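You operate a simulated robot arm through the tools that you are given. There is no shell and no other tool. Be economical: measure what you need, move in short steps, check, and stop when the job is done.

You run a simulated robot arm. Do the job below in one go: nothing can be reset, and whatever is moved stays where it is left.

Task
Bleed the air from the table and warm it to about 50 C.
Fine: bleed screw open, red valve at half; shut the screw once the glass is full, fingers out of its drip; shut the valve last; keep off the hot pipe.
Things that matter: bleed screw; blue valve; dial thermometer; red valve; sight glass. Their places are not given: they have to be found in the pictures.

Only the result counts: the job must be done as asked and must still hold three seconds after the hand-in. Knocking over, shifting, dropping, spilling or breaking anything else fails it.

Robot
A 7-joint arm with a two-finger parallel gripper, fixed in place. Base frame: the origin is at the foot of the arm, x ahead of it, y to its left, z up. Readings come in cm, degrees, newtons and seconds.
With the tool pointing down near the work surface it reaches from about 24 to 68 cm from the base axis. Its first joint turns from -66.0 to 66.0 degrees. Payload 2.4 kg.
Tool frame: the origin (TCP) lies between the finger pads and is the grasp point; the fingertips stand 3 cm ahead of it; z points along the fingers, y is the line along which they close. The gripper opens to 9.4 cm. The fingers are 2.8 cm wide and 1 cm thick; the gripper's body (5 by 9.6 cm) begins 5.5 cm behind the TCP.
Orientation is that of the tool frame in the base frame, as a unit quaternion [w, x, y, z]. With the fingers straight down and closing along the base's y, the tool's x points along the base's -x, its y along +y and its z along -z.

Tools
- The arm moves only by the tool step_arm. Its argument "plan" is a list of rows, each a list of 3 entries, a list of its own where there are three numbers: the shift along the base's x, y, z in cm, then the turn, a rotation vector about the base's x, y, z in degrees, then the gripper command, from -1 (shut) to 1 (fully open), values between in proportion. In form: [[[dx, dy, dz], [wx, wy, wz], jaw], ...]. A call has 1 to 10 rows; each row is the pose to reach, as a shift and turn from the pose commanded when the call began. A row lasts 0.2 s, in which the tool goes at most 5 cm and 8.6 degrees; a call with a longer step from one row to the next is refused whole, and so is a gripper value outside its range. Where a pose cannot be reached the arm comes as near as it can. A force on the tool above 50 N (or 10 N above the force at the start of the call, whichever is more), or a blocked arm, ends the call early, and 0.2 s more pass. The fingers move at their own pace (about 15.3 cm/s each) and stop on an object; they squeeze with about 22 N. The grip force told is the motor's: it shows also when the fingers shut on nothing. Time passes only in rows, and 0.2 s behind the last, so rows that repeat a pose let the fingers close. It gives the time, the measured TCP pose, the force on the tool (base axes), the opening and the grip force at its end, in the units of the frame above (readings bear some noise), with the torque about the TCP (base axes, N m) and any sound that the robot's microphone picked up.
- Cameras (640 x 400 px; columns grow to the right, rows downward): "scene" is fixed at [3.58, 48.41, 147.33]; the picture's right is [-0.60, -0.80, 0.00], its down [-0.34, 0.26, -0.91] and it looks along [0.72, -0.55, -0.43] (base axes); focal length 306 px, centre (320, 200). "wrist" rides on the gripper at [7.6, 1.4, -10.3] in the tool frame; the picture's right is [-0.18, 0.98, 0.00], its down [-0.75, -0.14, -0.64] and it looks along [-0.63, -0.12, 0.77] (tool axes); focal length 243 px, centre (320, 200).
- capture(camera): a new picture of that camera. It takes no simulated time.
- pixel_to_xyz(camera, pixels): for up to 12 pixels [column, row] of the newest picture of that camera ("zoom" is the newest enlarged one), the place [x, y, z] in the base frame of the surface seen there, good to about 0.2 cm, but the place of the scene camera against the robot may be out by one fixed shift of up to 2.5 cm in any direction. It takes no simulated time.
- close_up(camera, box): a new picture of the part [left, top, right, bottom] of that camera's present view, enlarged. It takes no simulated time.
- finish_job(): hands the job in; it is judged then, once.

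Go step by step. Measure first, check grasps and placings, and put right what went wrong. The budget is 80 turns and 34 pictures, counting those below and the enlarged ones. Unless the task says otherwise, let go and move clear before handing in, and close with one line.

The tools are called after "Emit:" as name(argument=value, ...) on one line, values as JSON. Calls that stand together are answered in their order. step_arm: Moves the arm, as the interface text tells. Its arguments: {"type":"object","properties":{"plan":{"type":"array","items":{"type":"array"}}},"required":["plan"]} The other tools are called the same way: capture (camera) takes a picture; pixel_to_xyz (camera, pixels) gives the place of the surface under pixels of a picture; close_up (camera, box) takes an enlarged picture of a part of a camera's view; finish_job () hands the job in.

At the start:

```text
time_s: 0.0
tcp_pos: [33.27, 21.51, 131.51]
ee_rot: [0.0, 0.0, 1.0, 0.002]
force: [-0.2, 0.4, -0.5]
ft_torque: [0.0, -0.01, 0.01]
finger_gap: 9.41
grip_force: 0.2
```

scene: 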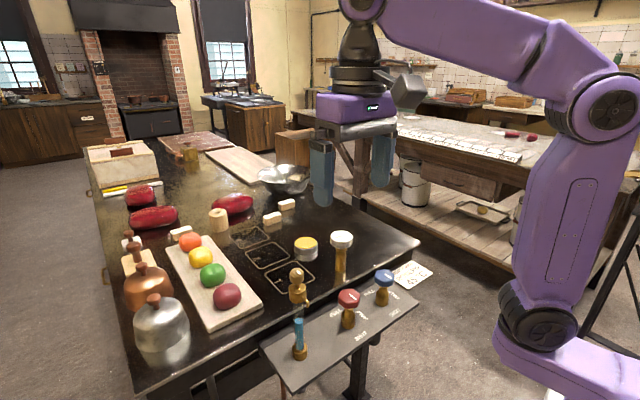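
wrist: 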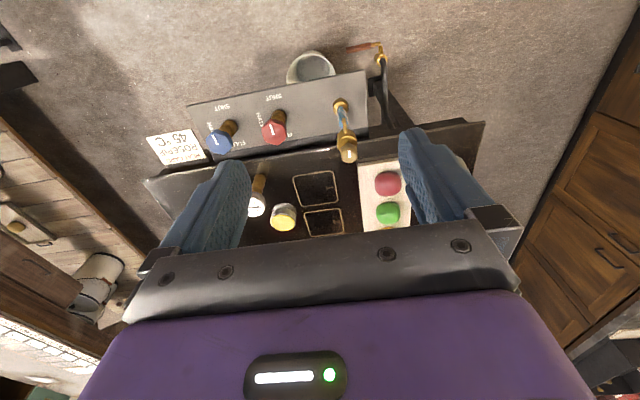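

The pictures show the panel with a red valve near scene (348,300), a blue valve near (383,285), a sight glass near (299,335), a bleed screw near (297,280) and a dial near (341,240). I'll enlarge these areas.

Emit:
close_up(camera="scene", box=[250, 220, 440, 390])

Emit:
close_up(camera="wrist", box=[140, 40, 400, 230])

```text
2.35 times, centred on (345, 305) of scene
```

zoom: 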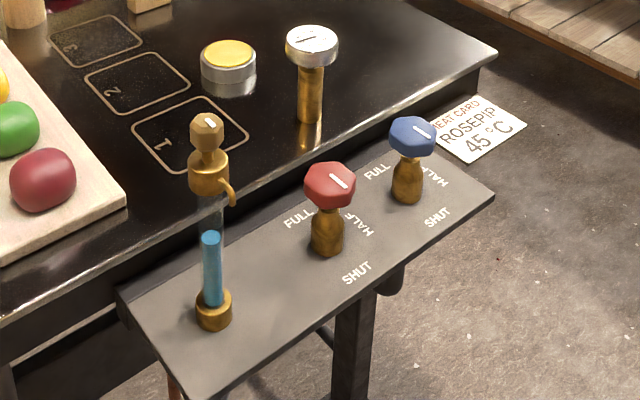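

```text
2.11 times, centred on (270, 135) of wrist
```

zoom: 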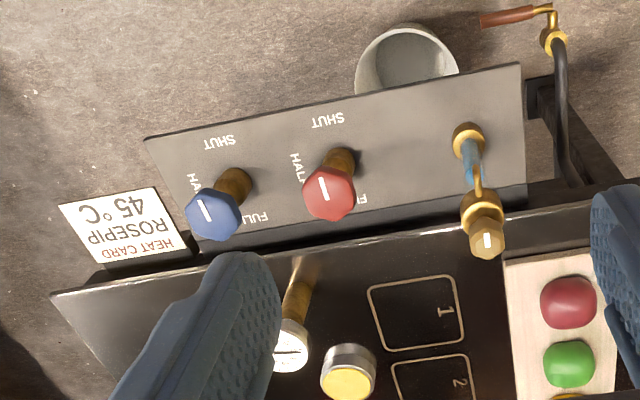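

The red mark points toward SHUT at the robot side (-x); HALF reads at -y and FULL at +x. I'll measure the places with the wrist camera, since the scene camera may be shifted.

Emit:
pixel_to_xyz(camera="wrist", pixels=[[274, 130], [280, 113], [220, 141], [349, 153], [342, 106], [343, 130], [257, 205], [347, 140], [381, 70], [366, 46], [300, 130], [384, 95]])

Emit:
pixel_to_xyz(camera="scene", pixels=[[348, 296], [383, 275], [296, 272], [342, 236], [318, 276], [299, 349], [346, 325], [353, 335], [356, 303], [331, 310], [297, 290], [304, 297]])

```text
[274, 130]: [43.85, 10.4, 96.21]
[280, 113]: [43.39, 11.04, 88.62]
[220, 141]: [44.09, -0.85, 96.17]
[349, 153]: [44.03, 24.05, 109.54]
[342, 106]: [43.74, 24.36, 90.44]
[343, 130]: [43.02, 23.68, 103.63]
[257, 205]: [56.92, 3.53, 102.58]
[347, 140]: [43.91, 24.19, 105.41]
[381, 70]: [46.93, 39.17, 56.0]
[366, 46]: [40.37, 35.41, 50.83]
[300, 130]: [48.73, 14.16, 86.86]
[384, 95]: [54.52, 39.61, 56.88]
```

```text
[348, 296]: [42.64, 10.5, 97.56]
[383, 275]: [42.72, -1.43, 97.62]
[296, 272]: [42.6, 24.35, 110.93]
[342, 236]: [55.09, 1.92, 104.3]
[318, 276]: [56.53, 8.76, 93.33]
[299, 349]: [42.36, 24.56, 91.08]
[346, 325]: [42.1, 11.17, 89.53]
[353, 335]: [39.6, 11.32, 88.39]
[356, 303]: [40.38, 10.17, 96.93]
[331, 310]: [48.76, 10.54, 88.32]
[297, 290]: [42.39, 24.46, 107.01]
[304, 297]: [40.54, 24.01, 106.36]
```

The wrist readings give a red knob top at about (43.9,10.4,96.2), a bleed screw top at (44,24.1,109.5), and a dial at (57,3.5,102.6). The scene camera is off by about (+1.3,0,-1.35). I'll move lower for a closer look at the screw and spout.

Emit:
step_arm(plan=[[[0, 0, -4], [0, 0, 0], 1], [[0, 0, -8], [0, 0, 0], 1], [[0, 0.5, -11], [0, 0, 0], 1]])

Emit:
capture(camera="wrist")

Emit:
close_up(camera="scene", box=[326, 226, 358, 246])

```text
time_s: 0.8
tcp_pos: [33.31, 22.04, 120.5]
ee_rot: [-0.001, 0.0, 1.0, 0.002]
force: [-0.5, -0.3, 0.0]
ft_torque: [-0.01, 0.01, 0.0]
finger_gap: 9.43
grip_force: 0.0
```

```text
29 pictures are left
```

wrist: 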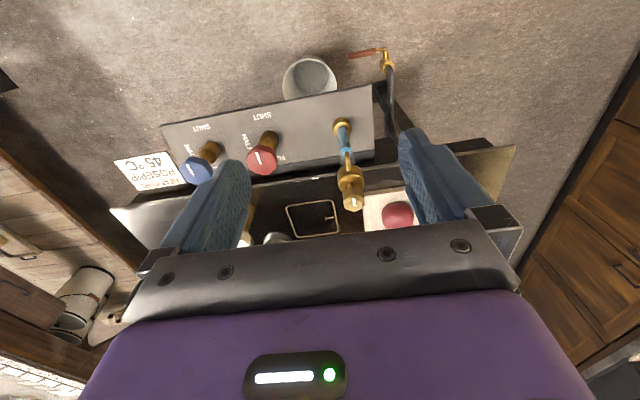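

```text
16.00 times, centred on (342, 236) of scene
```

zoom: 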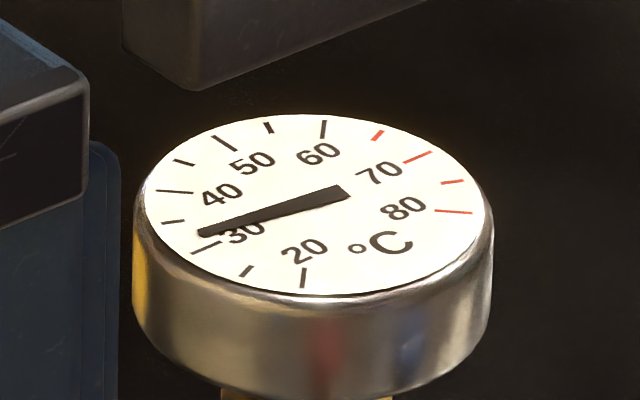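

The dial reads about 32 C. I'll enlarge the screw head in both cameras to find its flats and marks.

Emit:
close_up(camera="wrist", box=[230, 90, 390, 220])

Emit:
pixel_to_xyz(camera="wrist", pixels=[[353, 200], [353, 190], [350, 175], [345, 128], [262, 156], [268, 139], [358, 206], [347, 207]])

Emit:
close_up(camera="scene", box=[276, 262, 324, 362])

```text
3.08 times, centred on (310, 155) of wrist
```

zoom: 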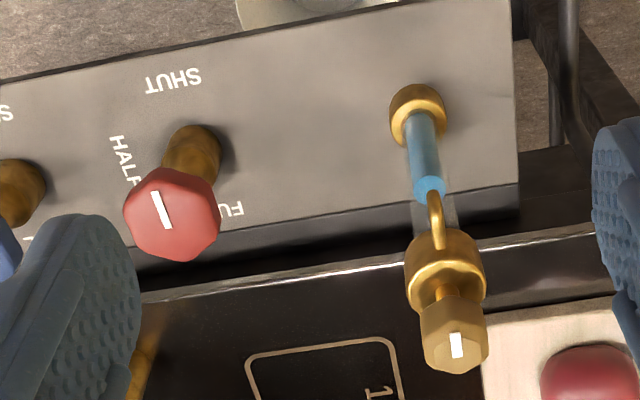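

```text
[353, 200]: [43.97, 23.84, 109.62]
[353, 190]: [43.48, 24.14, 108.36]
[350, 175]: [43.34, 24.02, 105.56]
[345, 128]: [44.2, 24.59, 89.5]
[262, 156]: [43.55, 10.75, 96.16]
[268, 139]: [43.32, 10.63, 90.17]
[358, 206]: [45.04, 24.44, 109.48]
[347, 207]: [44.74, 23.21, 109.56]
```

```text
4.00 times, centred on (300, 312) of scene
```

zoom: 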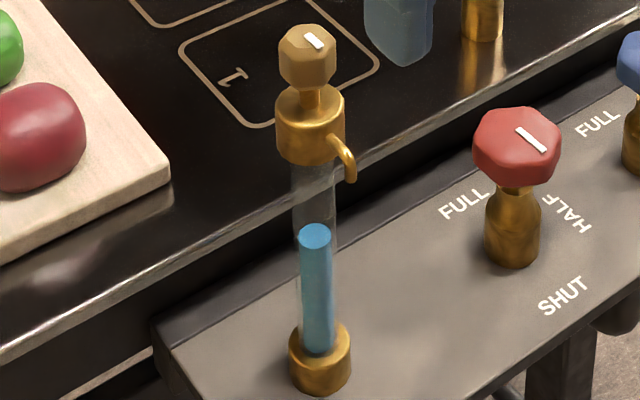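

The screw head is faceted, about 2 cm across, centred at (44.2,24.1), with its top at z 109.6 and the spout on its -x side. I'll go over it with the jaws half open.

Emit:
step_arm(plan=[[[4, 0.7, 0], [0, 0, 0], 0], [[8, 1.4, 0], [0, 0, 0], 0], [[10.9, 2.05, -2], [0, 0, 0], 0], [[10.9, 2.05, -6], [0, 0, 0], 0]])

Emit:
close_up(camera="wrist", box=[220, 100, 420, 240])

```text
time_s: 1.8
tcp_pos: [44.12, 24.01, 114.6]
ee_rot: [0.0, 0.0, 1.0, 0.001]
force: [0.0, 0.4, -0.4]
ft_torque: [0.0, 0.01, -0.01]
finger_gap: 4.72
grip_force: 0.2
```

```text
2.86 times, centred on (320, 170) of wrist
```

zoom: 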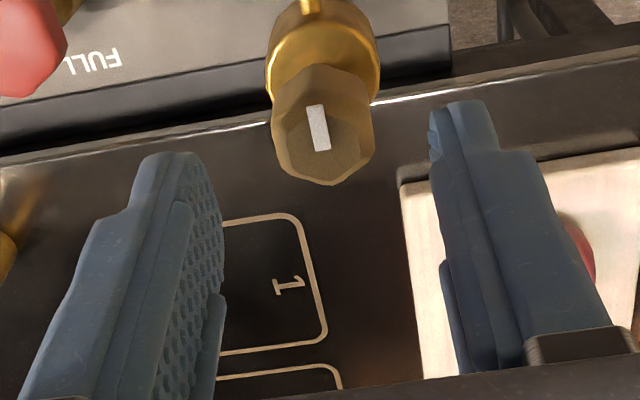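

The hex has flats facing ±y, and it sits centred between the fingers. I'll go down to z 109.7 and close.

Emit:
step_arm(plan=[[[0, 0, -3], [0, 0, 0], 0], [[0, 0, -4.9], [0, 0, 0], 0], [[0, 0, -4.9], [0, 0, 0], -1], [[0, 0, -4.9], [0, 0, 0], -1], [[0, 0, -4.9], [0, 0, 0], -1]])

```text
time_s: 3.0
tcp_pos: [44.15, 23.95, 109.71]
ee_rot: [0.002, 0.001, 1.0, 0.0]
force: [-0.5, 0.6, 3.2]
ft_torque: [0.09, -0.11, 0.02]
finger_gap: 2.54
grip_force: 44.8
```

The head is held at a 2.5 cm gap. I'll turn it counter-clockwise and watch the torque.

Emit:
step_arm(plan=[[[0, 0, 0], [0, 0, 8], -1], [[0, 0, 0], [0, 0, 16], -1], [[0, 0, 0], [0, 0, 24], -1], [[0, 0, 0], [0, 0, 32], -1], [[0, 0, 0], [0, 0, 40], -1], [[0, 0, 0], [0, 0, 48], -1], [[0, 0, 0], [0, 0, 56], -1]])

Emit:
close_up(camera="scene", box=[276, 262, 324, 362])

```text
time_s: 4.6
tcp_pos: [44.31, 23.68, 109.69]
ee_rot: [-0.001, -0.469, 0.883, -0.002]
force: [4.7, -32.0, 6.8]
ft_torque: [-0.44, -0.16, -0.17]
finger_gap: 2.56
grip_force: 44.9
```

```text
4.00 times, centred on (300, 312) of scene
```

zoom: 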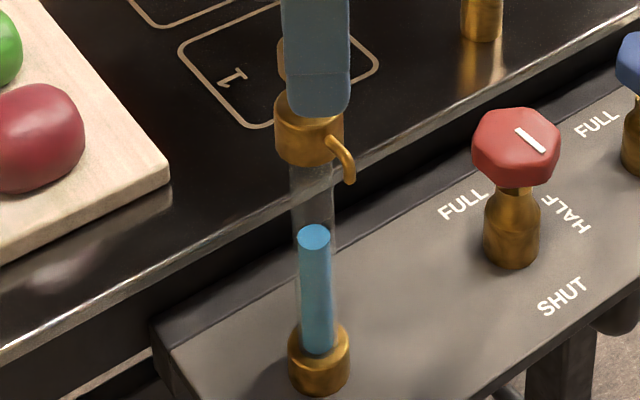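

It turned 56 degrees with some side load (Fy -32 N), so I'll ease 0.35 cm toward -y and continue.

Emit:
step_arm(plan=[[[0, -0.35, 0], [0, 0, 0], -1], [[0, -0.35, 0], [0, 0, 8], -1], [[0, -0.35, 0], [0, 0, 16], -1], [[0, -0.35, 0], [0, 0, 24], -1], [[0, -0.35, 0], [0, 0, 32], -1]])

```text
time_s: 5.8
tcp_pos: [44.72, 23.47, 109.65]
ee_rot: [0.004, -0.693, 0.721, -0.004]
force: [36.7, -13.4, -4.1]
ft_torque: [0.43, -0.59, -0.2]
finger_gap: 2.54
grip_force: 44.8
```

The side load now shows the screw axis is at x≈44.7. I'll centre on it, release, lift, and check the mark and glass.

Emit:
step_arm(plan=[[[0.5, -0.1, 0], [0, 0, 0], -1], [[0.5, -0.1, 0], [0, 0, 0], -0.1], [[0.5, -0.1, 0.3], [0, 0, 0], -0.1], [[0.5, -0.1, 4], [0, 0, 0], 0]])

Emit:
close_up(camera="scene", box=[276, 262, 324, 362])

```text
time_s: 6.8
tcp_pos: [44.55, 23.79, 113.57]
ee_rot: [-0.001, -0.694, 0.72, 0.002]
force: [-0.1, 0.2, 0.2]
ft_torque: [0.01, 0.0, -0.01]
finger_gap: 4.69
grip_force: 0.0
```

```text
4.00 times, centred on (300, 312) of scene
```

zoom: 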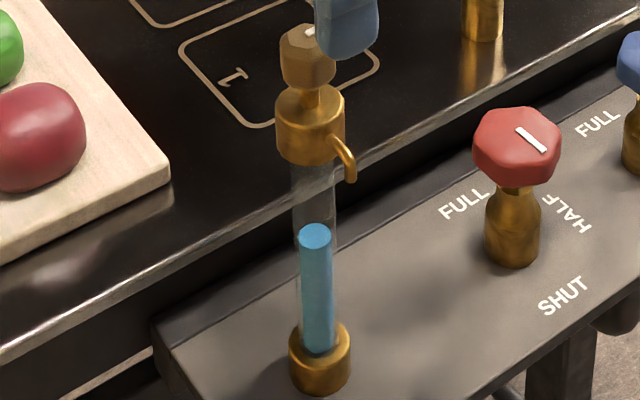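

The mark has swung about 90 degrees to -y, so the screw is open. The glass waits for the valve, so I'll unwind the wrist and move above the red valve.

Emit:
step_arm(plan=[[[0, 0, 2], [0, 0, -8.5], 0], [[0, -2, 2], [0, 0, -17], 0], [[0, -4, 2], [0, 0, -25.5], 0], [[0, -6, 2], [0, 0, -34], 0], [[0, -8, 2], [0, 0, -42.5], 0], [[0, -10, 2], [0, 0, -51], 0], [[-0.3, -12, 0], [0, 0, -59.5], 0], [[-0.3, -13.1, -3], [0, 0, -68], 0.4], [[-0.3, -13.1, -6], [0, 0, -76.5], 0.4], [[-0.3, -13.1, -9], [0, 0, -85], 0.4]])

Emit:
capture(camera="wrist")

```text
time_s: 9.0
tcp_pos: [44.3, 10.66, 104.7]
ee_rot: [0.0, -0.024, 1.0, 0.0]
force: [0.2, -0.3, -0.4]
ft_torque: [-0.01, 0.0, 0.02]
finger_gap: 6.58
grip_force: 0.0
```

```text
22 pictures are left
```

wrist: 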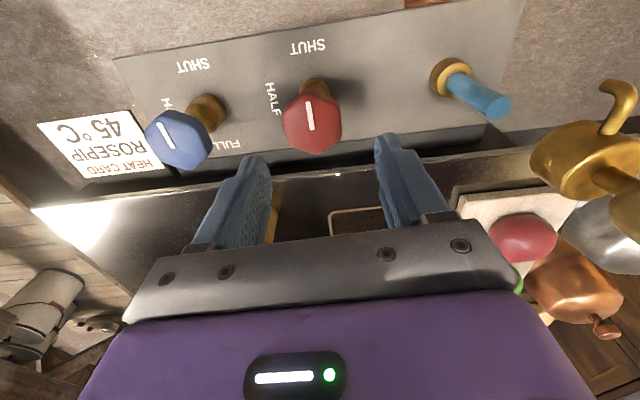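

The red knob sits at pixel (313,122), with its flats facing ±y. I'll measure its edges, and the height of the collar and labels.

Emit:
pixel_to_xyz(camera="wrist", pixels=[[287, 122], [339, 120], [313, 120], [314, 149], [310, 100], [313, 92], [316, 82], [272, 98], [308, 46], [312, 152]])

```text
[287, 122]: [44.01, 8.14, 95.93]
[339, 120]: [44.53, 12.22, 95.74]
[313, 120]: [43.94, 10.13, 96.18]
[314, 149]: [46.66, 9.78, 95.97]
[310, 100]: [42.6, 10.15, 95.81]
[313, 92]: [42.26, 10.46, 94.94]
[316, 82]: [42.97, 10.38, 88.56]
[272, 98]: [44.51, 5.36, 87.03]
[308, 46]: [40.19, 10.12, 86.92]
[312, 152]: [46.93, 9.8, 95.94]
```

The knob centre is (44.5,10.2) and it is 4.1 cm across the flats. I'll descend to z 95.6 and close.

Emit:
step_arm(plan=[[[0.15, -0.4, -4], [0, 0, -2.7], 0.4], [[0.15, -0.4, -8], [0, 0, -2.7], 0.4], [[0.15, -0.4, -9.1], [0, 0, -2.7], 0.4], [[0.15, -0.4, -9.1], [0, 0, -2.7], -1], [[0.15, -0.4, -9.1], [0, 0, -2.7], -1], [[0.15, -0.4, -9.1], [0, 0, -2.7], -1]])

```text
time_s: 10.4
tcp_pos: [44.53, 10.07, 95.61]
ee_rot: [0.001, -0.001, 1.0, 0.0]
force: [-2.3, -21.0, 6.8]
ft_torque: [-0.38, -0.19, -0.04]
finger_gap: 4.93
grip_force: 45.2
```

Held at a 4.9 cm gap with a slight side load. I'll ease -y by 0.15 and turn 45 degrees counter-clockwise first, checking the loads.

Emit:
step_arm(plan=[[[0, -0.15, 0], [0, 0, 0], -1], [[0, -0.15, 0], [0, 0, 8.5], -1], [[0, -0.15, 0], [0, 0, 17], -1], [[0, -0.15, 0], [0, 0, 25.5], -1], [[0, -0.15, 0], [0, 0, 34], -1], [[0, -0.15, 0], [0, 0, 42.5], -1]])

```text
time_s: 11.8
tcp_pos: [44.52, 9.89, 95.64]
ee_rot: [0.002, -0.364, 0.931, 0.001]
force: [7.2, -21.5, 4.5]
ft_torque: [0.33, -0.96, -0.03]
finger_gap: 4.95
grip_force: 44.8
```

Emit:
step_arm(plan=[[[0.1, -0.2, 0], [0, 0, 8.5], -1], [[0.1, -0.2, 0], [0, 0, 17], -1], [[0.1, -0.2, 0], [0, 0, 25.5], -1], [[0.1, -0.2, 0], [0, 0, 34], -1], [[0.1, -0.2, 0], [0, 0, 42.5], -1], [[0.1, -0.2, 0], [0, 0, 47.5], -1], [[0.1, -0.2, 0], [0, 0, 47.5], -1]])

Emit:
close_up(camera="scene", box=[276, 222, 372, 362])

```text
time_s: 13.4
tcp_pos: [44.57, 9.91, 95.73]
ee_rot: [-0.002, 0.709, -0.705, 0.001]
force: [20.3, -9.2, -1.4]
ft_torque: [0.02, -0.45, -0.02]
finger_gap: 4.93
grip_force: 45.1
```

```text
2.86 times, centred on (324, 292) of scene
```

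zoom: 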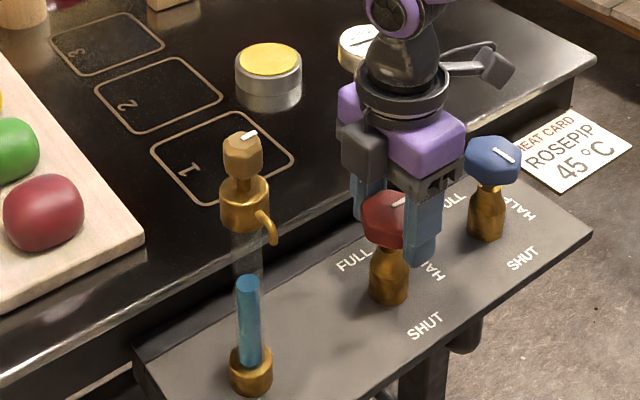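

The red mark now points to HALF (-y) and the screw mark also shows open. I'll let go, lift, and go above the screw with the jaw line turned to about 28 degrees so the fingers stay beside the spout.

Emit:
step_arm(plan=[[[0, 0, 0], [0, 0, 0], 0.4], [[0, 0, 4.5], [0, 0, 0], 0.4], [[0, 0, 9], [0, 0, -8.5], 0.4], [[0, 0, 13.5], [0, 0, -17], 0.4], [[0, 0, 18], [0, 0, -25.5], 0.4], [[0.1, 3, 20], [0, 0, -34], 0.2], [[0.1, 6, 20], [0, 0, -42.5], 0.2], [[0.1, 9, 20], [0, 0, -51], 0.1], [[0.15, 12, 20], [0, 0, -59.5], 0], [[0.15, 14.1, 19.5], [0, 0, -62], 0]])

Emit:
close_up(camera="scene", box=[276, 222, 372, 362])

```text
time_s: 15.6
tcp_pos: [44.81, 24.09, 115.03]
ee_rot: [0.0, -0.244, 0.97, 0.001]
force: [-0.3, -0.5, 0.5]
ft_torque: [0.0, 0.01, 0.01]
finger_gap: 4.72
grip_force: 0.1
```

```text
2.86 times, centred on (324, 292) of scene
```

zoom: 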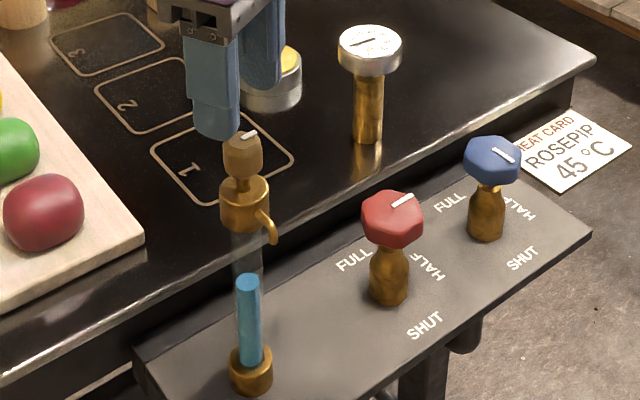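

The valve is at half and the view is clear; the glass top is at scene row ~320, about as before. I'll wait two seconds and check again.

Emit:
step_arm(plan=[[[0, 0, 0], [0, 0, 0], 0], [[0, 0, 0], [0, 0, 0], 0], [[0, 0, 0], [0, 0, 0], 0], [[0, 0, 0], [0, 0, 0], 0], [[0, 0, 0], [0, 0, 0], 0], [[0, 0, 0], [0, 0, 0], 0], [[0, 0, 0], [0, 0, 0], 0], [[0, 0, 0], [0, 0, 0], 0], [[0, 0, 0], [0, 0, 0], 0], [[0, 0, 0], [0, 0, 0], 0]])

Emit:
close_up(camera="scene", box=[276, 222, 372, 362])

```text
time_s: 17.8
tcp_pos: [44.79, 24.0, 115.01]
ee_rot: [0.0, -0.244, 0.97, 0.001]
force: [-0.5, 0.1, 0.5]
ft_torque: [0.0, -0.02, -0.01]
finger_gap: 4.71
grip_force: 0.1
```

```text
2.86 times, centred on (324, 292) of scene
```

zoom: 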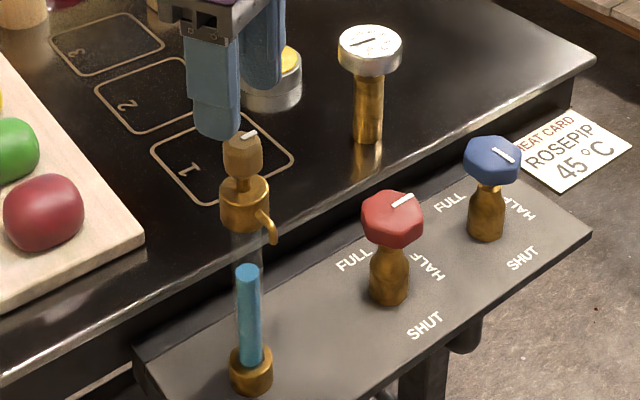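

The level is rising about 5 zoom px/s (280→269), and full is near row 232. I'll wait about 5 seconds more.

Emit:
step_arm(plan=[[[0, 0, 0], [0, 0, 0], 0], [[0, 0, 0], [0, 0, 0], 0], [[0, 0, 0], [0, 0, 0], 0], [[0, 0, 0], [0, 0, 0], 0], [[0, 0, 0], [0, 0, 0], 0], [[0, 0, 0], [0, 0, 0], 0], [[0, 0, 0], [0, 0, 0], 0], [[0, 0, 0], [0, 0, 0], 0], [[0, 0, 0], [0, 0, 0], 0], [[0, 0, 0], [0, 0, 0], 0]])

Emit:
step_arm(plan=[[[0, 0, 0], [0, 0, 0], 0], [[0, 0, 0], [0, 0, 0], 0], [[0, 0, 0], [0, 0, 0], 0], [[0, 0, 0], [0, 0, 0], 0], [[0, 0, 0], [0, 0, 0], 0], [[0, 0, 0], [0, 0, 0], 0], [[0, 0, 0], [0, 0, 0], 0], [[0, 0, 0], [0, 0, 0], 0], [[0, 0, 0], [0, 0, 0], 0], [[0, 0, 0], [0, 0, 0], 0]])

Emit:
close_up(camera="scene", box=[276, 222, 372, 362])

Emit:
close_up(camera="scene", box=[326, 226, 358, 246])

```text
time_s: 20.0
tcp_pos: [44.74, 23.97, 114.98]
ee_rot: [-0.001, -0.245, 0.97, 0.001]
force: [-0.3, -0.4, -0.2]
ft_torque: [-0.01, 0.0, -0.02]
finger_gap: 4.72
grip_force: 0.0
```

```text
time_s: 22.2
tcp_pos: [44.8, 23.93, 115.1]
ee_rot: [0.0, -0.245, 0.97, 0.001]
force: [-0.3, -0.9, -0.9]
ft_torque: [0.0, 0.01, -0.01]
finger_gap: 4.7
grip_force: 0.1
```

```text
2.86 times, centred on (324, 292) of scene
```

zoom: 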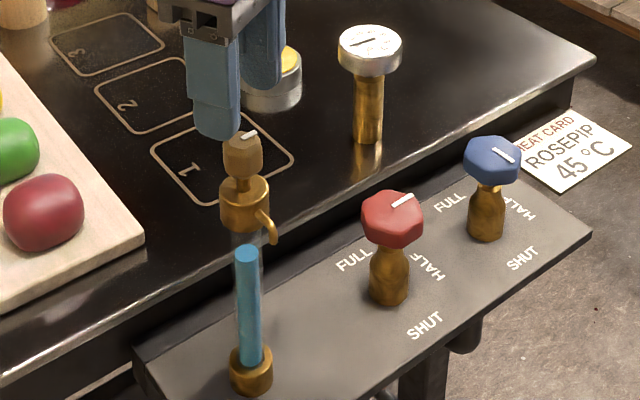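

```text
16.00 times, centred on (342, 236) of scene
```

zoom: 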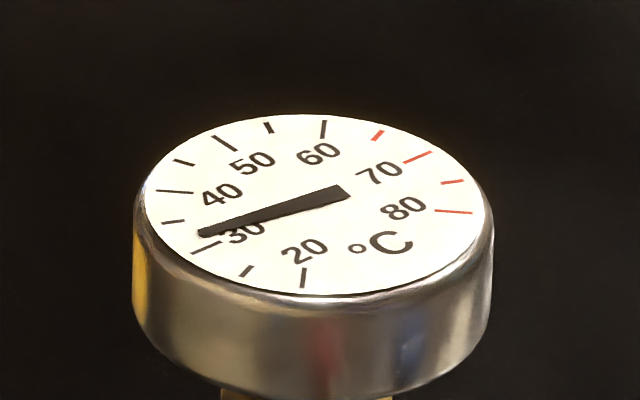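

The level is at row 250 and the dial still reads 32. I'll wait about 4 more seconds, going down around the head with jaws open in the last part.

Emit:
step_arm(plan=[[[0, 0, 0], [0, 0, 0], 0], [[0, 0, 0], [0, 0, 0], 0], [[0, 0, 0], [0, 0, 0], 0], [[0, 0, 0], [0, 0, 0], 0], [[0, 0, 0], [0, 0, 0], 0], [[0, 0, 0], [0, 0, 0], 0], [[0, 0, 0], [0, 0, 0], 0], [[0, 0, 0], [0, 0, 0], 0], [[0, 0, 0], [0, 0, 0], 0], [[0, 0, 0], [0, 0, 0], 0]])

Emit:
step_arm(plan=[[[0, 0, 0], [0, 0, 0], 0], [[0, 0, 0], [0, 0, 0], 0], [[0, 0, 0], [0, 0, 0], 0], [[0, 0, 0], [0, 0, 0], 0], [[0, 0, -2], [0, 0, 0], 0], [[0, 0, -4], [0, 0, 0], 0], [[0, 0, -5.3], [0, 0, 0], 0]])

Emit:
close_up(camera="scene", box=[276, 262, 324, 362])

```text
time_s: 24.4
tcp_pos: [44.82, 23.96, 114.94]
ee_rot: [0.0, -0.245, 0.97, 0.0]
force: [0.1, -0.5, -0.3]
ft_torque: [0.02, -0.01, -0.01]
finger_gap: 4.68
grip_force: 0.0
```

```text
time_s: 26.0
tcp_pos: [44.65, 23.89, 109.87]
ee_rot: [0.0, -0.245, 0.97, 0.001]
force: [-0.1, -0.2, -0.7]
ft_torque: [-0.01, 0.01, 0.0]
finger_gap: 4.68
grip_force: 0.1
```

```text
4.00 times, centred on (300, 312) of scene
```

zoom: 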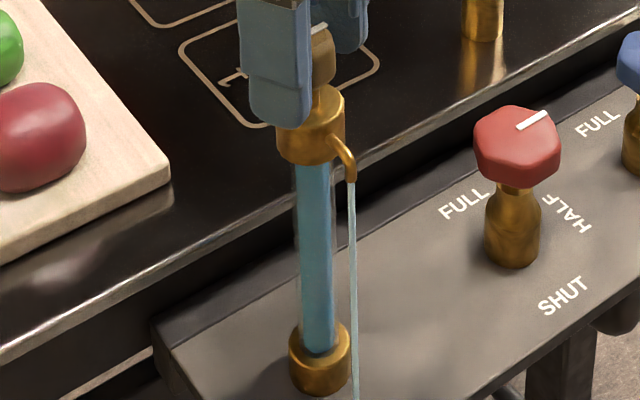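

The glass is full and the spout is running, with the fingers clear of the stream. I'll grip and turn clockwise now.

Emit:
step_arm(plan=[[[0, 0, 0], [0, 0, 0], -1], [[0, 0, 0], [0, 0, 0], -1], [[0, 0, 0], [0, 0, -8.5], -1], [[0, 0, 0], [0, 0, -17], -1], [[0, 0, 0], [0, 0, -25.5], -1], [[0, 0, 0], [0, 0, -34], -1], [[0, 0, 0], [0, 0, -42.5], -1], [[0, 0, 0], [0, 0, -51], -1], [[0, 0, 0], [0, 0, -59.5], -1]])

```text
time_s: 28.0
tcp_pos: [44.56, 24.11, 109.86]
ee_rot: [-0.001, 0.27, 0.963, 0.002]
force: [-13.1, 16.0, 4.1]
ft_torque: [0.15, 0.25, 0.03]
finger_gap: 2.53
grip_force: 45.0
```

It followed well for 59 degrees. I'll carry on to the original position.

Emit:
step_arm(plan=[[[0, 0, 0], [0, 0, -8.5], -1], [[0, 0, 0], [0, 0, -17], -1], [[0, 0, 0], [0, 0, -25.5], -1], [[0, 0, 0], [0, 0, -29.5], -1]])

Emit:
close_up(camera="scene", box=[276, 262, 324, 362])

Emit:
close_up(camera="scene", box=[326, 226, 358, 246])

```text
time_s: 29.0
tcp_pos: [44.55, 24.08, 109.78]
ee_rot: [0.0, 0.507, 0.862, 0.001]
force: [-10.9, 17.1, 0.8]
ft_torque: [0.31, 0.04, -0.03]
finger_gap: 2.53
grip_force: 44.9
```

```text
4.00 times, centred on (300, 312) of scene
```

zoom: 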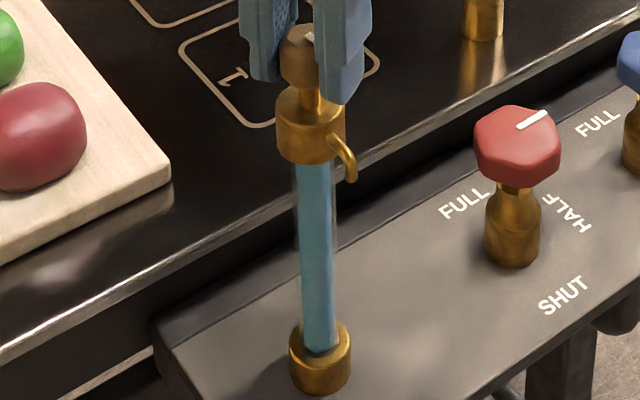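

```text
16.00 times, centred on (342, 236) of scene
```

zoom: 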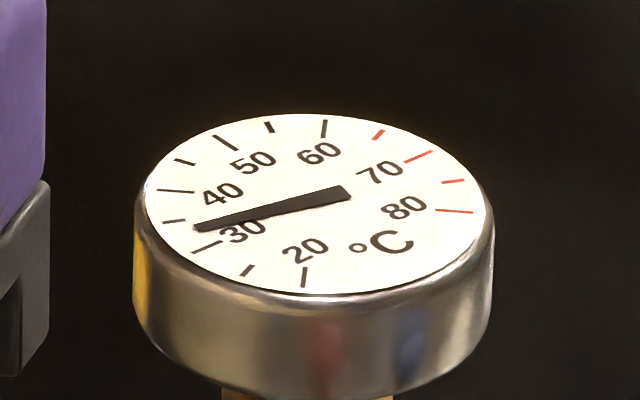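

The spout has stopped, the glass is full, and the dial reads about 33 and is starting to rise. I'll release, lift, and go above the red valve turning the jaw line toward +30 degrees.

Emit:
step_arm(plan=[[[0, 0, 0], [0, 0, 0], 0], [[0, 0, 3], [0, 0, 0], 0], [[0, 0, 6], [0, 0, 8.5], 0], [[0, -2, 6], [0, 0, 17], 0], [[0, -5, 6], [0, 0, 25.5], 0.2], [[0, -8, 6], [0, 0, 34], 0.4], [[-0.1, -11, 4], [0, 0, 42.5], 0.4], [[-0.1, -13.95, 2], [0, 0, 51], 0.4], [[-0.1, -13.95, -1], [0, 0, 59.5], 0.4], [[-0.1, -13.95, -4], [0, 0, 68], 0.4]])

Emit:
capture(camera="scene")

Emit:
close_up(camera="scene", box=[326, 226, 358, 246])

```text
time_s: 31.2
tcp_pos: [44.56, 9.84, 105.88]
ee_rot: [0.0, -0.065, 0.998, 0.001]
force: [0.3, 0.6, 0.0]
ft_torque: [-0.02, 0.02, 0.03]
finger_gap: 6.6
grip_force: 0.1
```

```text
13 pictures are left
```

scene: 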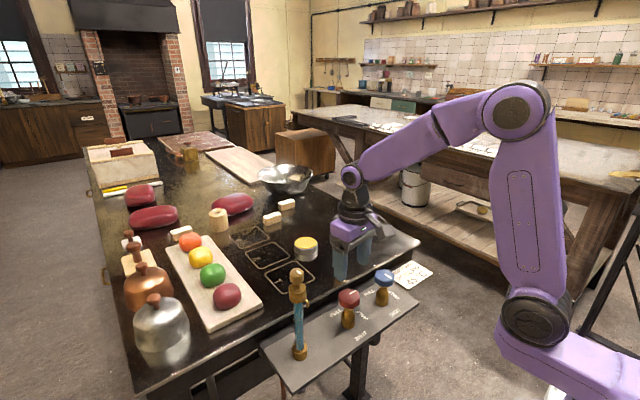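

```text
16.00 times, centred on (342, 236) of scene
```

zoom: 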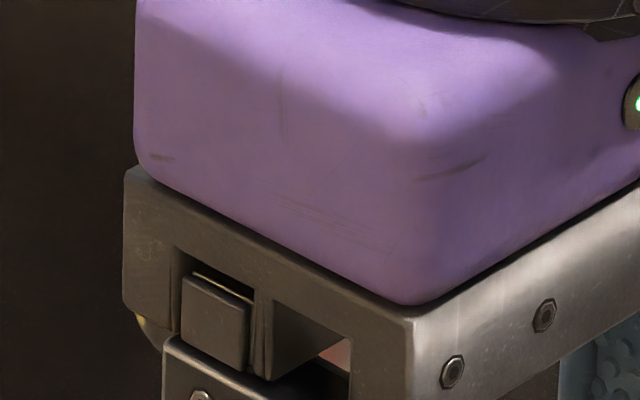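

The gripper hides the dial here. I'll go down around the red knob with jaws open at the 30 degree line and look again.

Emit:
step_arm(plan=[[[0, 0.1, -2], [0, 0, 8], 0.4], [[0, 0.1, -4.5], [0, 0, 16], 0.4], [[0, 0.1, -8], [0, 0, 22.5], 0.4], [[0, 0.1, -10.1], [0, 0, 22.5], 0.4]])

Emit:
close_up(camera="scene", box=[318, 221, 366, 251])

Emit:
capture(camera="wrist")

```text
time_s: 32.2
tcp_pos: [44.58, 9.96, 95.75]
ee_rot: [0.0, -0.258, 0.966, 0.001]
force: [-0.6, 0.1, -0.5]
ft_torque: [0.0, 0.0, -0.04]
finger_gap: 6.58
grip_force: 0.2
```

```text
13.33 times, centred on (342, 236) of scene
```

zoom: 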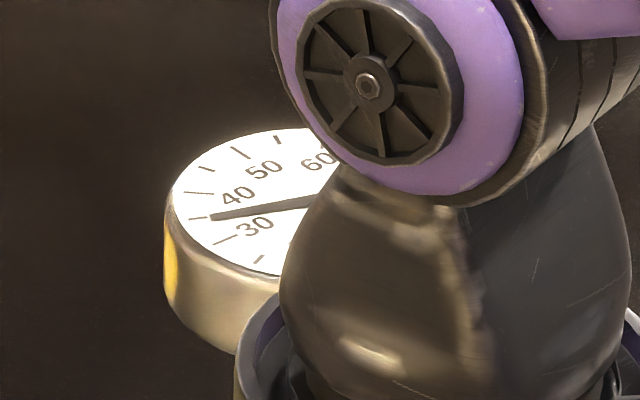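

```text
10 pictures are left
```

wrist: 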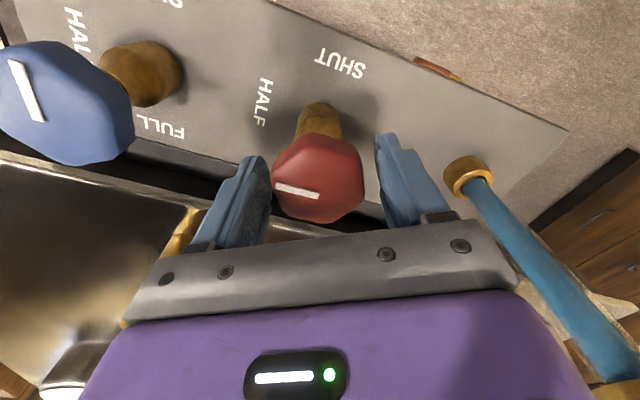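

Good: the dial is visible from here and reads about 35.5 at t=32.2, rising about 0.75 C/s. I'll grip the knob without turning and wait some 6 seconds.

Emit:
step_arm(plan=[[[0, 0, 0], [0, 0, 0], -1], [[0, 0, 0], [0, 0, 0], -1], [[0, 0, 0], [0, 0, 0], -1]])

Emit:
step_arm(plan=[[[0, 0, 0], [0, 0, 0], -1], [[0, 0, 0], [0, 0, 0], -1], [[0, 0, 0], [0, 0, 0], -1], [[0, 0, 0], [0, 0, 0], -1], [[0, 0, 0], [0, 0, 0], -1], [[0, 0, 0], [0, 0, 0], -1], [[0, 0, 0], [0, 0, 0], -1], [[0, 0, 0], [0, 0, 0], -1], [[0, 0, 0], [0, 0, 0], -1], [[0, 0, 0], [0, 0, 0], -1]])

Emit:
step_arm(plan=[[[0, 0, 0], [0, 0, 0], -1], [[0, 0, 0], [0, 0, 0], -1], [[0, 0, 0], [0, 0, 0], -1], [[0, 0, 0], [0, 0, 0], -1], [[0, 0, 0], [0, 0, 0], -1], [[0, 0, 0], [0, 0, 0], -1], [[0, 0, 0], [0, 0, 0], -1], [[0, 0, 0], [0, 0, 0], -1], [[0, 0, 0], [0, 0, 0], -1], [[0, 0, 0], [0, 0, 0], -1]])

Emit:
close_up(camera="scene", box=[318, 221, 366, 251])

```text
time_s: 33.0
tcp_pos: [44.66, 10.02, 95.53]
ee_rot: [0.0, -0.257, 0.967, 0.0]
force: [2.6, -6.0, -10.8]
ft_torque: [0.15, -0.81, -0.02]
finger_gap: 4.91
grip_force: 44.9
```

```text
time_s: 35.2
tcp_pos: [44.67, 9.94, 95.66]
ee_rot: [-0.001, -0.256, 0.967, 0.001]
force: [7.4, -12.6, -18.8]
ft_torque: [-0.1, -0.01, -0.01]
finger_gap: 4.91
grip_force: 44.4
```

```text
time_s: 37.4
tcp_pos: [44.69, 9.96, 95.66]
ee_rot: [0.0, -0.257, 0.966, 0.001]
force: [7.9, -16.3, -18.2]
ft_torque: [-0.15, 0.04, -0.01]
finger_gap: 4.91
grip_force: 45.3
```

```text
13.33 times, centred on (342, 236) of scene
```

zoom: 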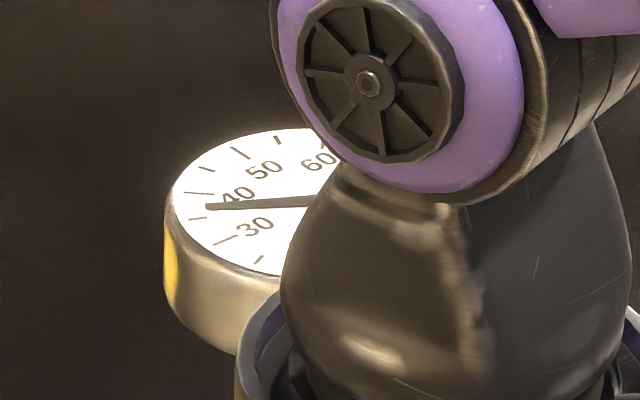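

The dial is at about 37.5 at t=37.4, rising about 0.45 C/s. I'll wait some 13 seconds and re-check.

Emit:
step_arm(plan=[[[0, 0, 0], [0, 0, 0], -1], [[0, 0, 0], [0, 0, 0], -1], [[0, 0, 0], [0, 0, 0], -1], [[0, 0, 0], [0, 0, 0], -1], [[0, 0, 0], [0, 0, 0], -1], [[0, 0, 0], [0, 0, 0], -1], [[0, 0, 0], [0, 0, 0], -1], [[0, 0, 0], [0, 0, 0], -1], [[0, 0, 0], [0, 0, 0], -1], [[0, 0, 0], [0, 0, 0], -1]])

Emit:
step_arm(plan=[[[0, 0, 0], [0, 0, 0], -1], [[0, 0, 0], [0, 0, 0], -1], [[0, 0, 0], [0, 0, 0], -1], [[0, 0, 0], [0, 0, 0], -1], [[0, 0, 0], [0, 0, 0], -1], [[0, 0, 0], [0, 0, 0], -1], [[0, 0, 0], [0, 0, 0], -1], [[0, 0, 0], [0, 0, 0], -1], [[0, 0, 0], [0, 0, 0], -1], [[0, 0, 0], [0, 0, 0], -1]])

Emit:
step_arm(plan=[[[0, 0, 0], [0, 0, 0], -1], [[0, 0, 0], [0, 0, 0], -1], [[0, 0, 0], [0, 0, 0], -1], [[0, 0, 0], [0, 0, 0], -1], [[0, 0, 0], [0, 0, 0], -1], [[0, 0, 0], [0, 0, 0], -1], [[0, 0, 0], [0, 0, 0], -1], [[0, 0, 0], [0, 0, 0], -1], [[0, 0, 0], [0, 0, 0], -1], [[0, 0, 0], [0, 0, 0], -1]])

Emit:
step_arm(plan=[[[0, 0, 0], [0, 0, 0], -1], [[0, 0, 0], [0, 0, 0], -1], [[0, 0, 0], [0, 0, 0], -1], [[0, 0, 0], [0, 0, 0], -1], [[0, 0, 0], [0, 0, 0], -1], [[0, 0, 0], [0, 0, 0], -1], [[0, 0, 0], [0, 0, 0], -1], [[0, 0, 0], [0, 0, 0], -1], [[0, 0, 0], [0, 0, 0], -1], [[0, 0, 0], [0, 0, 0], -1]])

Emit:
step_arm(plan=[[[0, 0, 0], [0, 0, 0], -1], [[0, 0, 0], [0, 0, 0], -1], [[0, 0, 0], [0, 0, 0], -1], [[0, 0, 0], [0, 0, 0], -1], [[0, 0, 0], [0, 0, 0], -1], [[0, 0, 0], [0, 0, 0], -1], [[0, 0, 0], [0, 0, 0], -1], [[0, 0, 0], [0, 0, 0], -1], [[0, 0, 0], [0, 0, 0], -1], [[0, 0, 0], [0, 0, 0], -1]])

Emit:
close_up(camera="scene", box=[318, 221, 366, 251])

```text
time_s: 39.6
tcp_pos: [44.75, 10.02, 95.67]
ee_rot: [0.0, -0.257, 0.966, 0.001]
force: [6.1, -17.5, -16.4]
ft_torque: [-0.16, 0.02, -0.02]
finger_gap: 4.93
grip_force: 44.9
```

```text
time_s: 41.8
tcp_pos: [44.67, 9.91, 95.58]
ee_rot: [-0.001, -0.257, 0.967, 0.001]
force: [7.8, -17.9, -13.3]
ft_torque: [-0.2, 0.0, 0.01]
finger_gap: 4.87
grip_force: 44.9
```

```text
time_s: 44.0
tcp_pos: [44.79, 9.99, 95.71]
ee_rot: [-0.001, -0.256, 0.967, 0.001]
force: [6.4, -17.4, -10.2]
ft_torque: [-0.21, -0.02, 0.01]
finger_gap: 4.9
grip_force: 45.2
```

```text
time_s: 46.2
tcp_pos: [44.63, 10.07, 95.68]
ee_rot: [0.0, -0.256, 0.967, 0.0]
force: [7.6, -17.7, -8.2]
ft_torque: [-0.23, -0.04, 0.0]
finger_gap: 4.91
grip_force: 44.6
```

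```text
time_s: 48.4
tcp_pos: [44.66, 10.04, 95.64]
ee_rot: [0.0, -0.257, 0.966, 0.001]
force: [8.3, -17.5, -6.4]
ft_torque: [-0.27, -0.06, -0.01]
finger_gap: 4.89
grip_force: 44.7
```

```text
13.33 times, centred on (342, 236) of scene
```

zoom: 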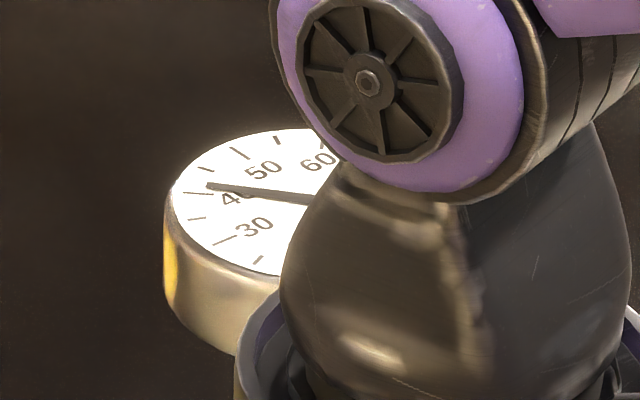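

The dial is at about 41.7 at t=48.4, rising about 0.38 C/s. I'll wait another ~13 seconds.

Emit:
step_arm(plan=[[[0, 0, 0], [0, 0, 0], -1], [[0, 0, 0], [0, 0, 0], -1], [[0, 0, 0], [0, 0, 0], -1], [[0, 0, 0], [0, 0, 0], -1], [[0, 0, 0], [0, 0, 0], -1], [[0, 0, 0], [0, 0, 0], -1], [[0, 0, 0], [0, 0, 0], -1], [[0, 0, 0], [0, 0, 0], -1], [[0, 0, 0], [0, 0, 0], -1], [[0, 0, 0], [0, 0, 0], -1]])

Emit:
step_arm(plan=[[[0, 0, 0], [0, 0, 0], -1], [[0, 0, 0], [0, 0, 0], -1], [[0, 0, 0], [0, 0, 0], -1], [[0, 0, 0], [0, 0, 0], -1], [[0, 0, 0], [0, 0, 0], -1], [[0, 0, 0], [0, 0, 0], -1], [[0, 0, 0], [0, 0, 0], -1], [[0, 0, 0], [0, 0, 0], -1], [[0, 0, 0], [0, 0, 0], -1], [[0, 0, 0], [0, 0, 0], -1]])

Emit:
step_arm(plan=[[[0, 0, 0], [0, 0, 0], -1], [[0, 0, 0], [0, 0, 0], -1], [[0, 0, 0], [0, 0, 0], -1], [[0, 0, 0], [0, 0, 0], -1], [[0, 0, 0], [0, 0, 0], -1], [[0, 0, 0], [0, 0, 0], -1], [[0, 0, 0], [0, 0, 0], -1], [[0, 0, 0], [0, 0, 0], -1], [[0, 0, 0], [0, 0, 0], -1], [[0, 0, 0], [0, 0, 0], -1]])

Emit:
step_arm(plan=[[[0, 0, 0], [0, 0, 0], -1], [[0, 0, 0], [0, 0, 0], -1], [[0, 0, 0], [0, 0, 0], -1], [[0, 0, 0], [0, 0, 0], -1], [[0, 0, 0], [0, 0, 0], -1], [[0, 0, 0], [0, 0, 0], -1], [[0, 0, 0], [0, 0, 0], -1], [[0, 0, 0], [0, 0, 0], -1], [[0, 0, 0], [0, 0, 0], -1], [[0, 0, 0], [0, 0, 0], -1]])

Emit:
step_arm(plan=[[[0, 0, 0], [0, 0, 0], -1], [[0, 0, 0], [0, 0, 0], -1], [[0, 0, 0], [0, 0, 0], -1], [[0, 0, 0], [0, 0, 0], -1], [[0, 0, 0], [0, 0, 0], -1], [[0, 0, 0], [0, 0, 0], -1], [[0, 0, 0], [0, 0, 0], -1], [[0, 0, 0], [0, 0, 0], -1], [[0, 0, 0], [0, 0, 0], -1], [[0, 0, 0], [0, 0, 0], -1]])

Emit:
step_arm(plan=[[[0, 0, 0], [0, 0, 0], -1], [[0, 0, 0], [0, 0, 0], -1], [[0, 0, 0], [0, 0, 0], -1], [[0, 0, 0], [0, 0, 0], -1], [[0, 0, 0], [0, 0, 0], -1], [[0, 0, 0], [0, 0, 0], -1], [[0, 0, 0], [0, 0, 0], -1], [[0, 0, 0], [0, 0, 0], -1], [[0, 0, 0], [0, 0, 0], -1], [[0, 0, 0], [0, 0, 0], -1]])

Emit:
close_up(camera="scene", box=[318, 221, 366, 251])

```text
time_s: 50.6
tcp_pos: [44.71, 10.01, 95.67]
ee_rot: [-0.001, -0.256, 0.967, -0.001]
force: [7.9, -18.2, -3.6]
ft_torque: [-0.23, -0.12, -0.02]
finger_gap: 4.92
grip_force: 44.7
```

```text
time_s: 52.8
tcp_pos: [44.56, 9.97, 95.66]
ee_rot: [-0.001, -0.256, 0.967, 0.0]
force: [8.4, -18.0, -3.1]
ft_torque: [-0.23, -0.08, 0.0]
finger_gap: 4.92
grip_force: 44.7
```

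```text
time_s: 55.0
tcp_pos: [44.58, 9.9, 95.7]
ee_rot: [0.0, -0.256, 0.967, 0.0]
force: [9.0, -17.2, -2.3]
ft_torque: [-0.25, -0.09, -0.04]
finger_gap: 4.87
grip_force: 44.5
```

```text
time_s: 57.2
tcp_pos: [44.7, 10.09, 95.76]
ee_rot: [0.0, -0.256, 0.967, 0.0]
force: [8.9, -17.5, -0.9]
ft_torque: [-0.24, -0.1, 0.0]
finger_gap: 4.93
grip_force: 44.5
```

```text
time_s: 59.4
tcp_pos: [44.55, 9.94, 95.67]
ee_rot: [-0.001, -0.256, 0.967, 0.001]
force: [9.5, -17.5, -0.5]
ft_torque: [-0.28, -0.14, 0.0]
finger_gap: 4.92
grip_force: 44.7
```

```text
time_s: 61.6
tcp_pos: [44.63, 10.04, 95.71]
ee_rot: [0.0, -0.256, 0.967, 0.001]
force: [9.4, -16.6, -0.1]
ft_torque: [-0.22, -0.14, 0.0]
finger_gap: 4.91
grip_force: 45.0
```

```text
13.33 times, centred on (342, 236) of scene
```

zoom: 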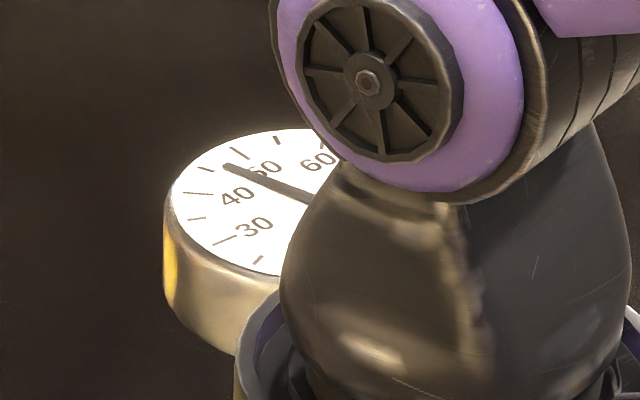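

The dial is at about 46.7 at t=61.6, rising about 0.39 C/s. I'll wait 6 seconds and read again before turning.

Emit:
step_arm(plan=[[[0, 0, 0], [0, 0, 0], -1], [[0, 0, 0], [0, 0, 0], -1], [[0, 0, 0], [0, 0, 0], -1], [[0, 0, 0], [0, 0, 0], -1], [[0, 0, 0], [0, 0, 0], -1], [[0, 0, 0], [0, 0, 0], -1], [[0, 0, 0], [0, 0, 0], -1], [[0, 0, 0], [0, 0, 0], -1], [[0, 0, 0], [0, 0, 0], -1], [[0, 0, 0], [0, 0, 0], -1]])

Emit:
step_arm(plan=[[[0, 0, 0], [0, 0, 0], -1], [[0, 0, 0], [0, 0, 0], -1], [[0, 0, 0], [0, 0, 0], -1], [[0, 0, 0], [0, 0, 0], -1], [[0, 0, 0], [0, 0, 0], -1], [[0, 0, 0], [0, 0, 0], -1], [[0, 0, 0], [0, 0, 0], -1], [[0, 0, 0], [0, 0, 0], -1], [[0, 0, 0], [0, 0, 0], -1], [[0, 0, 0], [0, 0, 0], -1]])

Emit:
step_arm(plan=[[[0, 0, 0], [0, 0, 0], -1], [[0, 0, 0], [0, 0, 0], -1], [[0, 0, 0], [0, 0, 0], -1], [[0, 0, 0], [0, 0, 0], -1], [[0, 0, 0], [0, 0, 0], -1]])

Emit:
close_up(camera="scene", box=[318, 221, 366, 251])

```text
time_s: 63.8
tcp_pos: [44.65, 9.95, 95.68]
ee_rot: [0.0, -0.255, 0.967, 0.001]
force: [8.9, -17.0, -0.6]
ft_torque: [-0.22, -0.15, -0.01]
finger_gap: 4.89
grip_force: 45.5
```

```text
time_s: 66.0
tcp_pos: [44.66, 10.06, 95.69]
ee_rot: [0.0, -0.256, 0.967, 0.001]
force: [8.8, -18.7, -0.6]
ft_torque: [-0.25, -0.09, -0.01]
finger_gap: 4.92
grip_force: 44.5
```

```text
time_s: 67.2
tcp_pos: [44.71, 10.08, 95.65]
ee_rot: [0.0, -0.257, 0.967, 0.002]
force: [9.6, -16.4, -0.1]
ft_torque: [-0.24, -0.11, 0.0]
finger_gap: 4.92
grip_force: 44.6
```

```text
13.33 times, centred on (342, 236) of scene
```

zoom: 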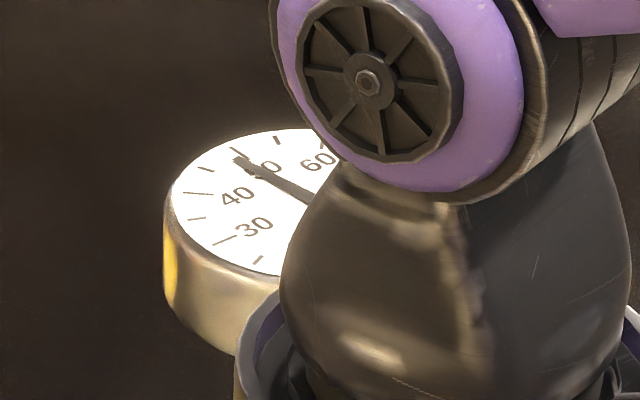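

The needle (tip at 237,159) is nearly at the 50 mark, about 49. I'll turn the red valve clockwise to SHUT now.

Emit:
step_arm(plan=[[[0, 0, 0], [0, 0, -8.5], -1], [[0, 0, 0], [0, 0, -17], -1], [[0, 0, 0], [0, 0, -25.5], -1], [[0, 0, 0], [0, 0, -34], -1], [[0, 0, 0], [0, 0, -42.5], -1], [[0, 0, 0], [0, 0, -51], -1], [[0, 0, 0], [0, 0, -59.5], -1], [[0, 0, 0], [0, 0, -68], -1], [[0, 0, 0], [0, 0, -76.5], -1], [[0, 0, 0], [0, 0, -85], -1]])

Emit:
step_arm(plan=[[[0, 0, 0], [0, 0, -5], -1], [[0, 0, 0], [0, 0, -6], -1], [[0, 0, 0], [0, 0, -6], -1]])

```text
time_s: 69.4
tcp_pos: [44.68, 10.11, 95.68]
ee_rot: [-0.001, 0.465, 0.885, 0.0]
force: [12.1, -15.1, -30.1]
ft_torque: [-0.12, -0.23, -0.01]
finger_gap: 4.92
grip_force: 45.3
```

```text
time_s: 70.2
tcp_pos: [44.63, 10.11, 95.61]
ee_rot: [0.0, 0.51, 0.86, 0.0]
force: [9.9, -16.7, -22.4]
ft_torque: [0.2, 0.1, -0.04]
finger_gap: 4.92
grip_force: 44.8
```

Turned fully back. I'll let go, lift straight up and move clear.

Emit:
step_arm(plan=[[[0, 0, 0], [0, 0, 0], 0.4], [[0, 0, 0], [0, 0, 0], 0.4], [[0, 0, 4], [0, 0, 0], 0.4], [[0, 0, 8.5], [0, 0, 0], 0.4], [[0, 0, 13], [0, 0, 0], 0.4], [[0, 0, 17.5], [0, 0, 0], 0.4], [[0, 0, 22], [0, 0, 0], 0.4], [[-3, 3, 25], [0, 0, 0], 0.4], [[-6, 6, 28], [0, 0, 0], 0.4], [[-9, 9, 31], [0, 0, 0], 0.4]])

Emit:
close_up(camera="scene", box=[276, 222, 404, 362])

Emit:
close_up(camera="scene", box=[326, 226, 358, 246])

```text
refused: row 8 steps farther than a row can; nothing moved
```

```text
2.86 times, centred on (340, 292) of scene
```

zoom: 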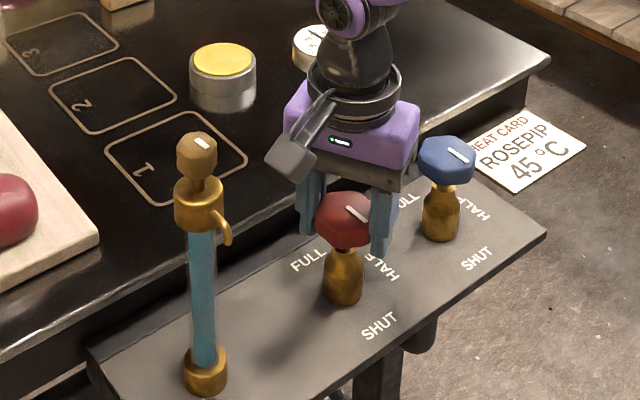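

```text
16.00 times, centred on (342, 236) of scene
```

zoom: 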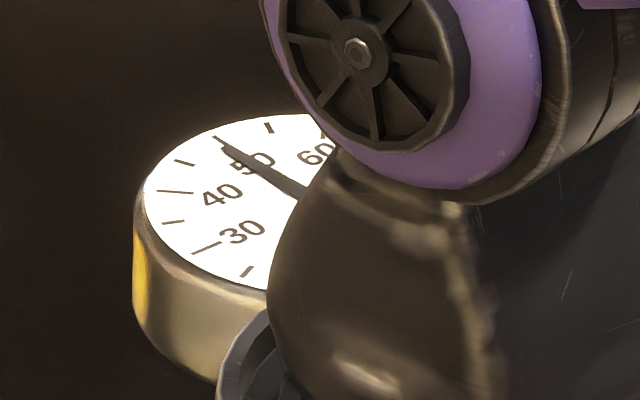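

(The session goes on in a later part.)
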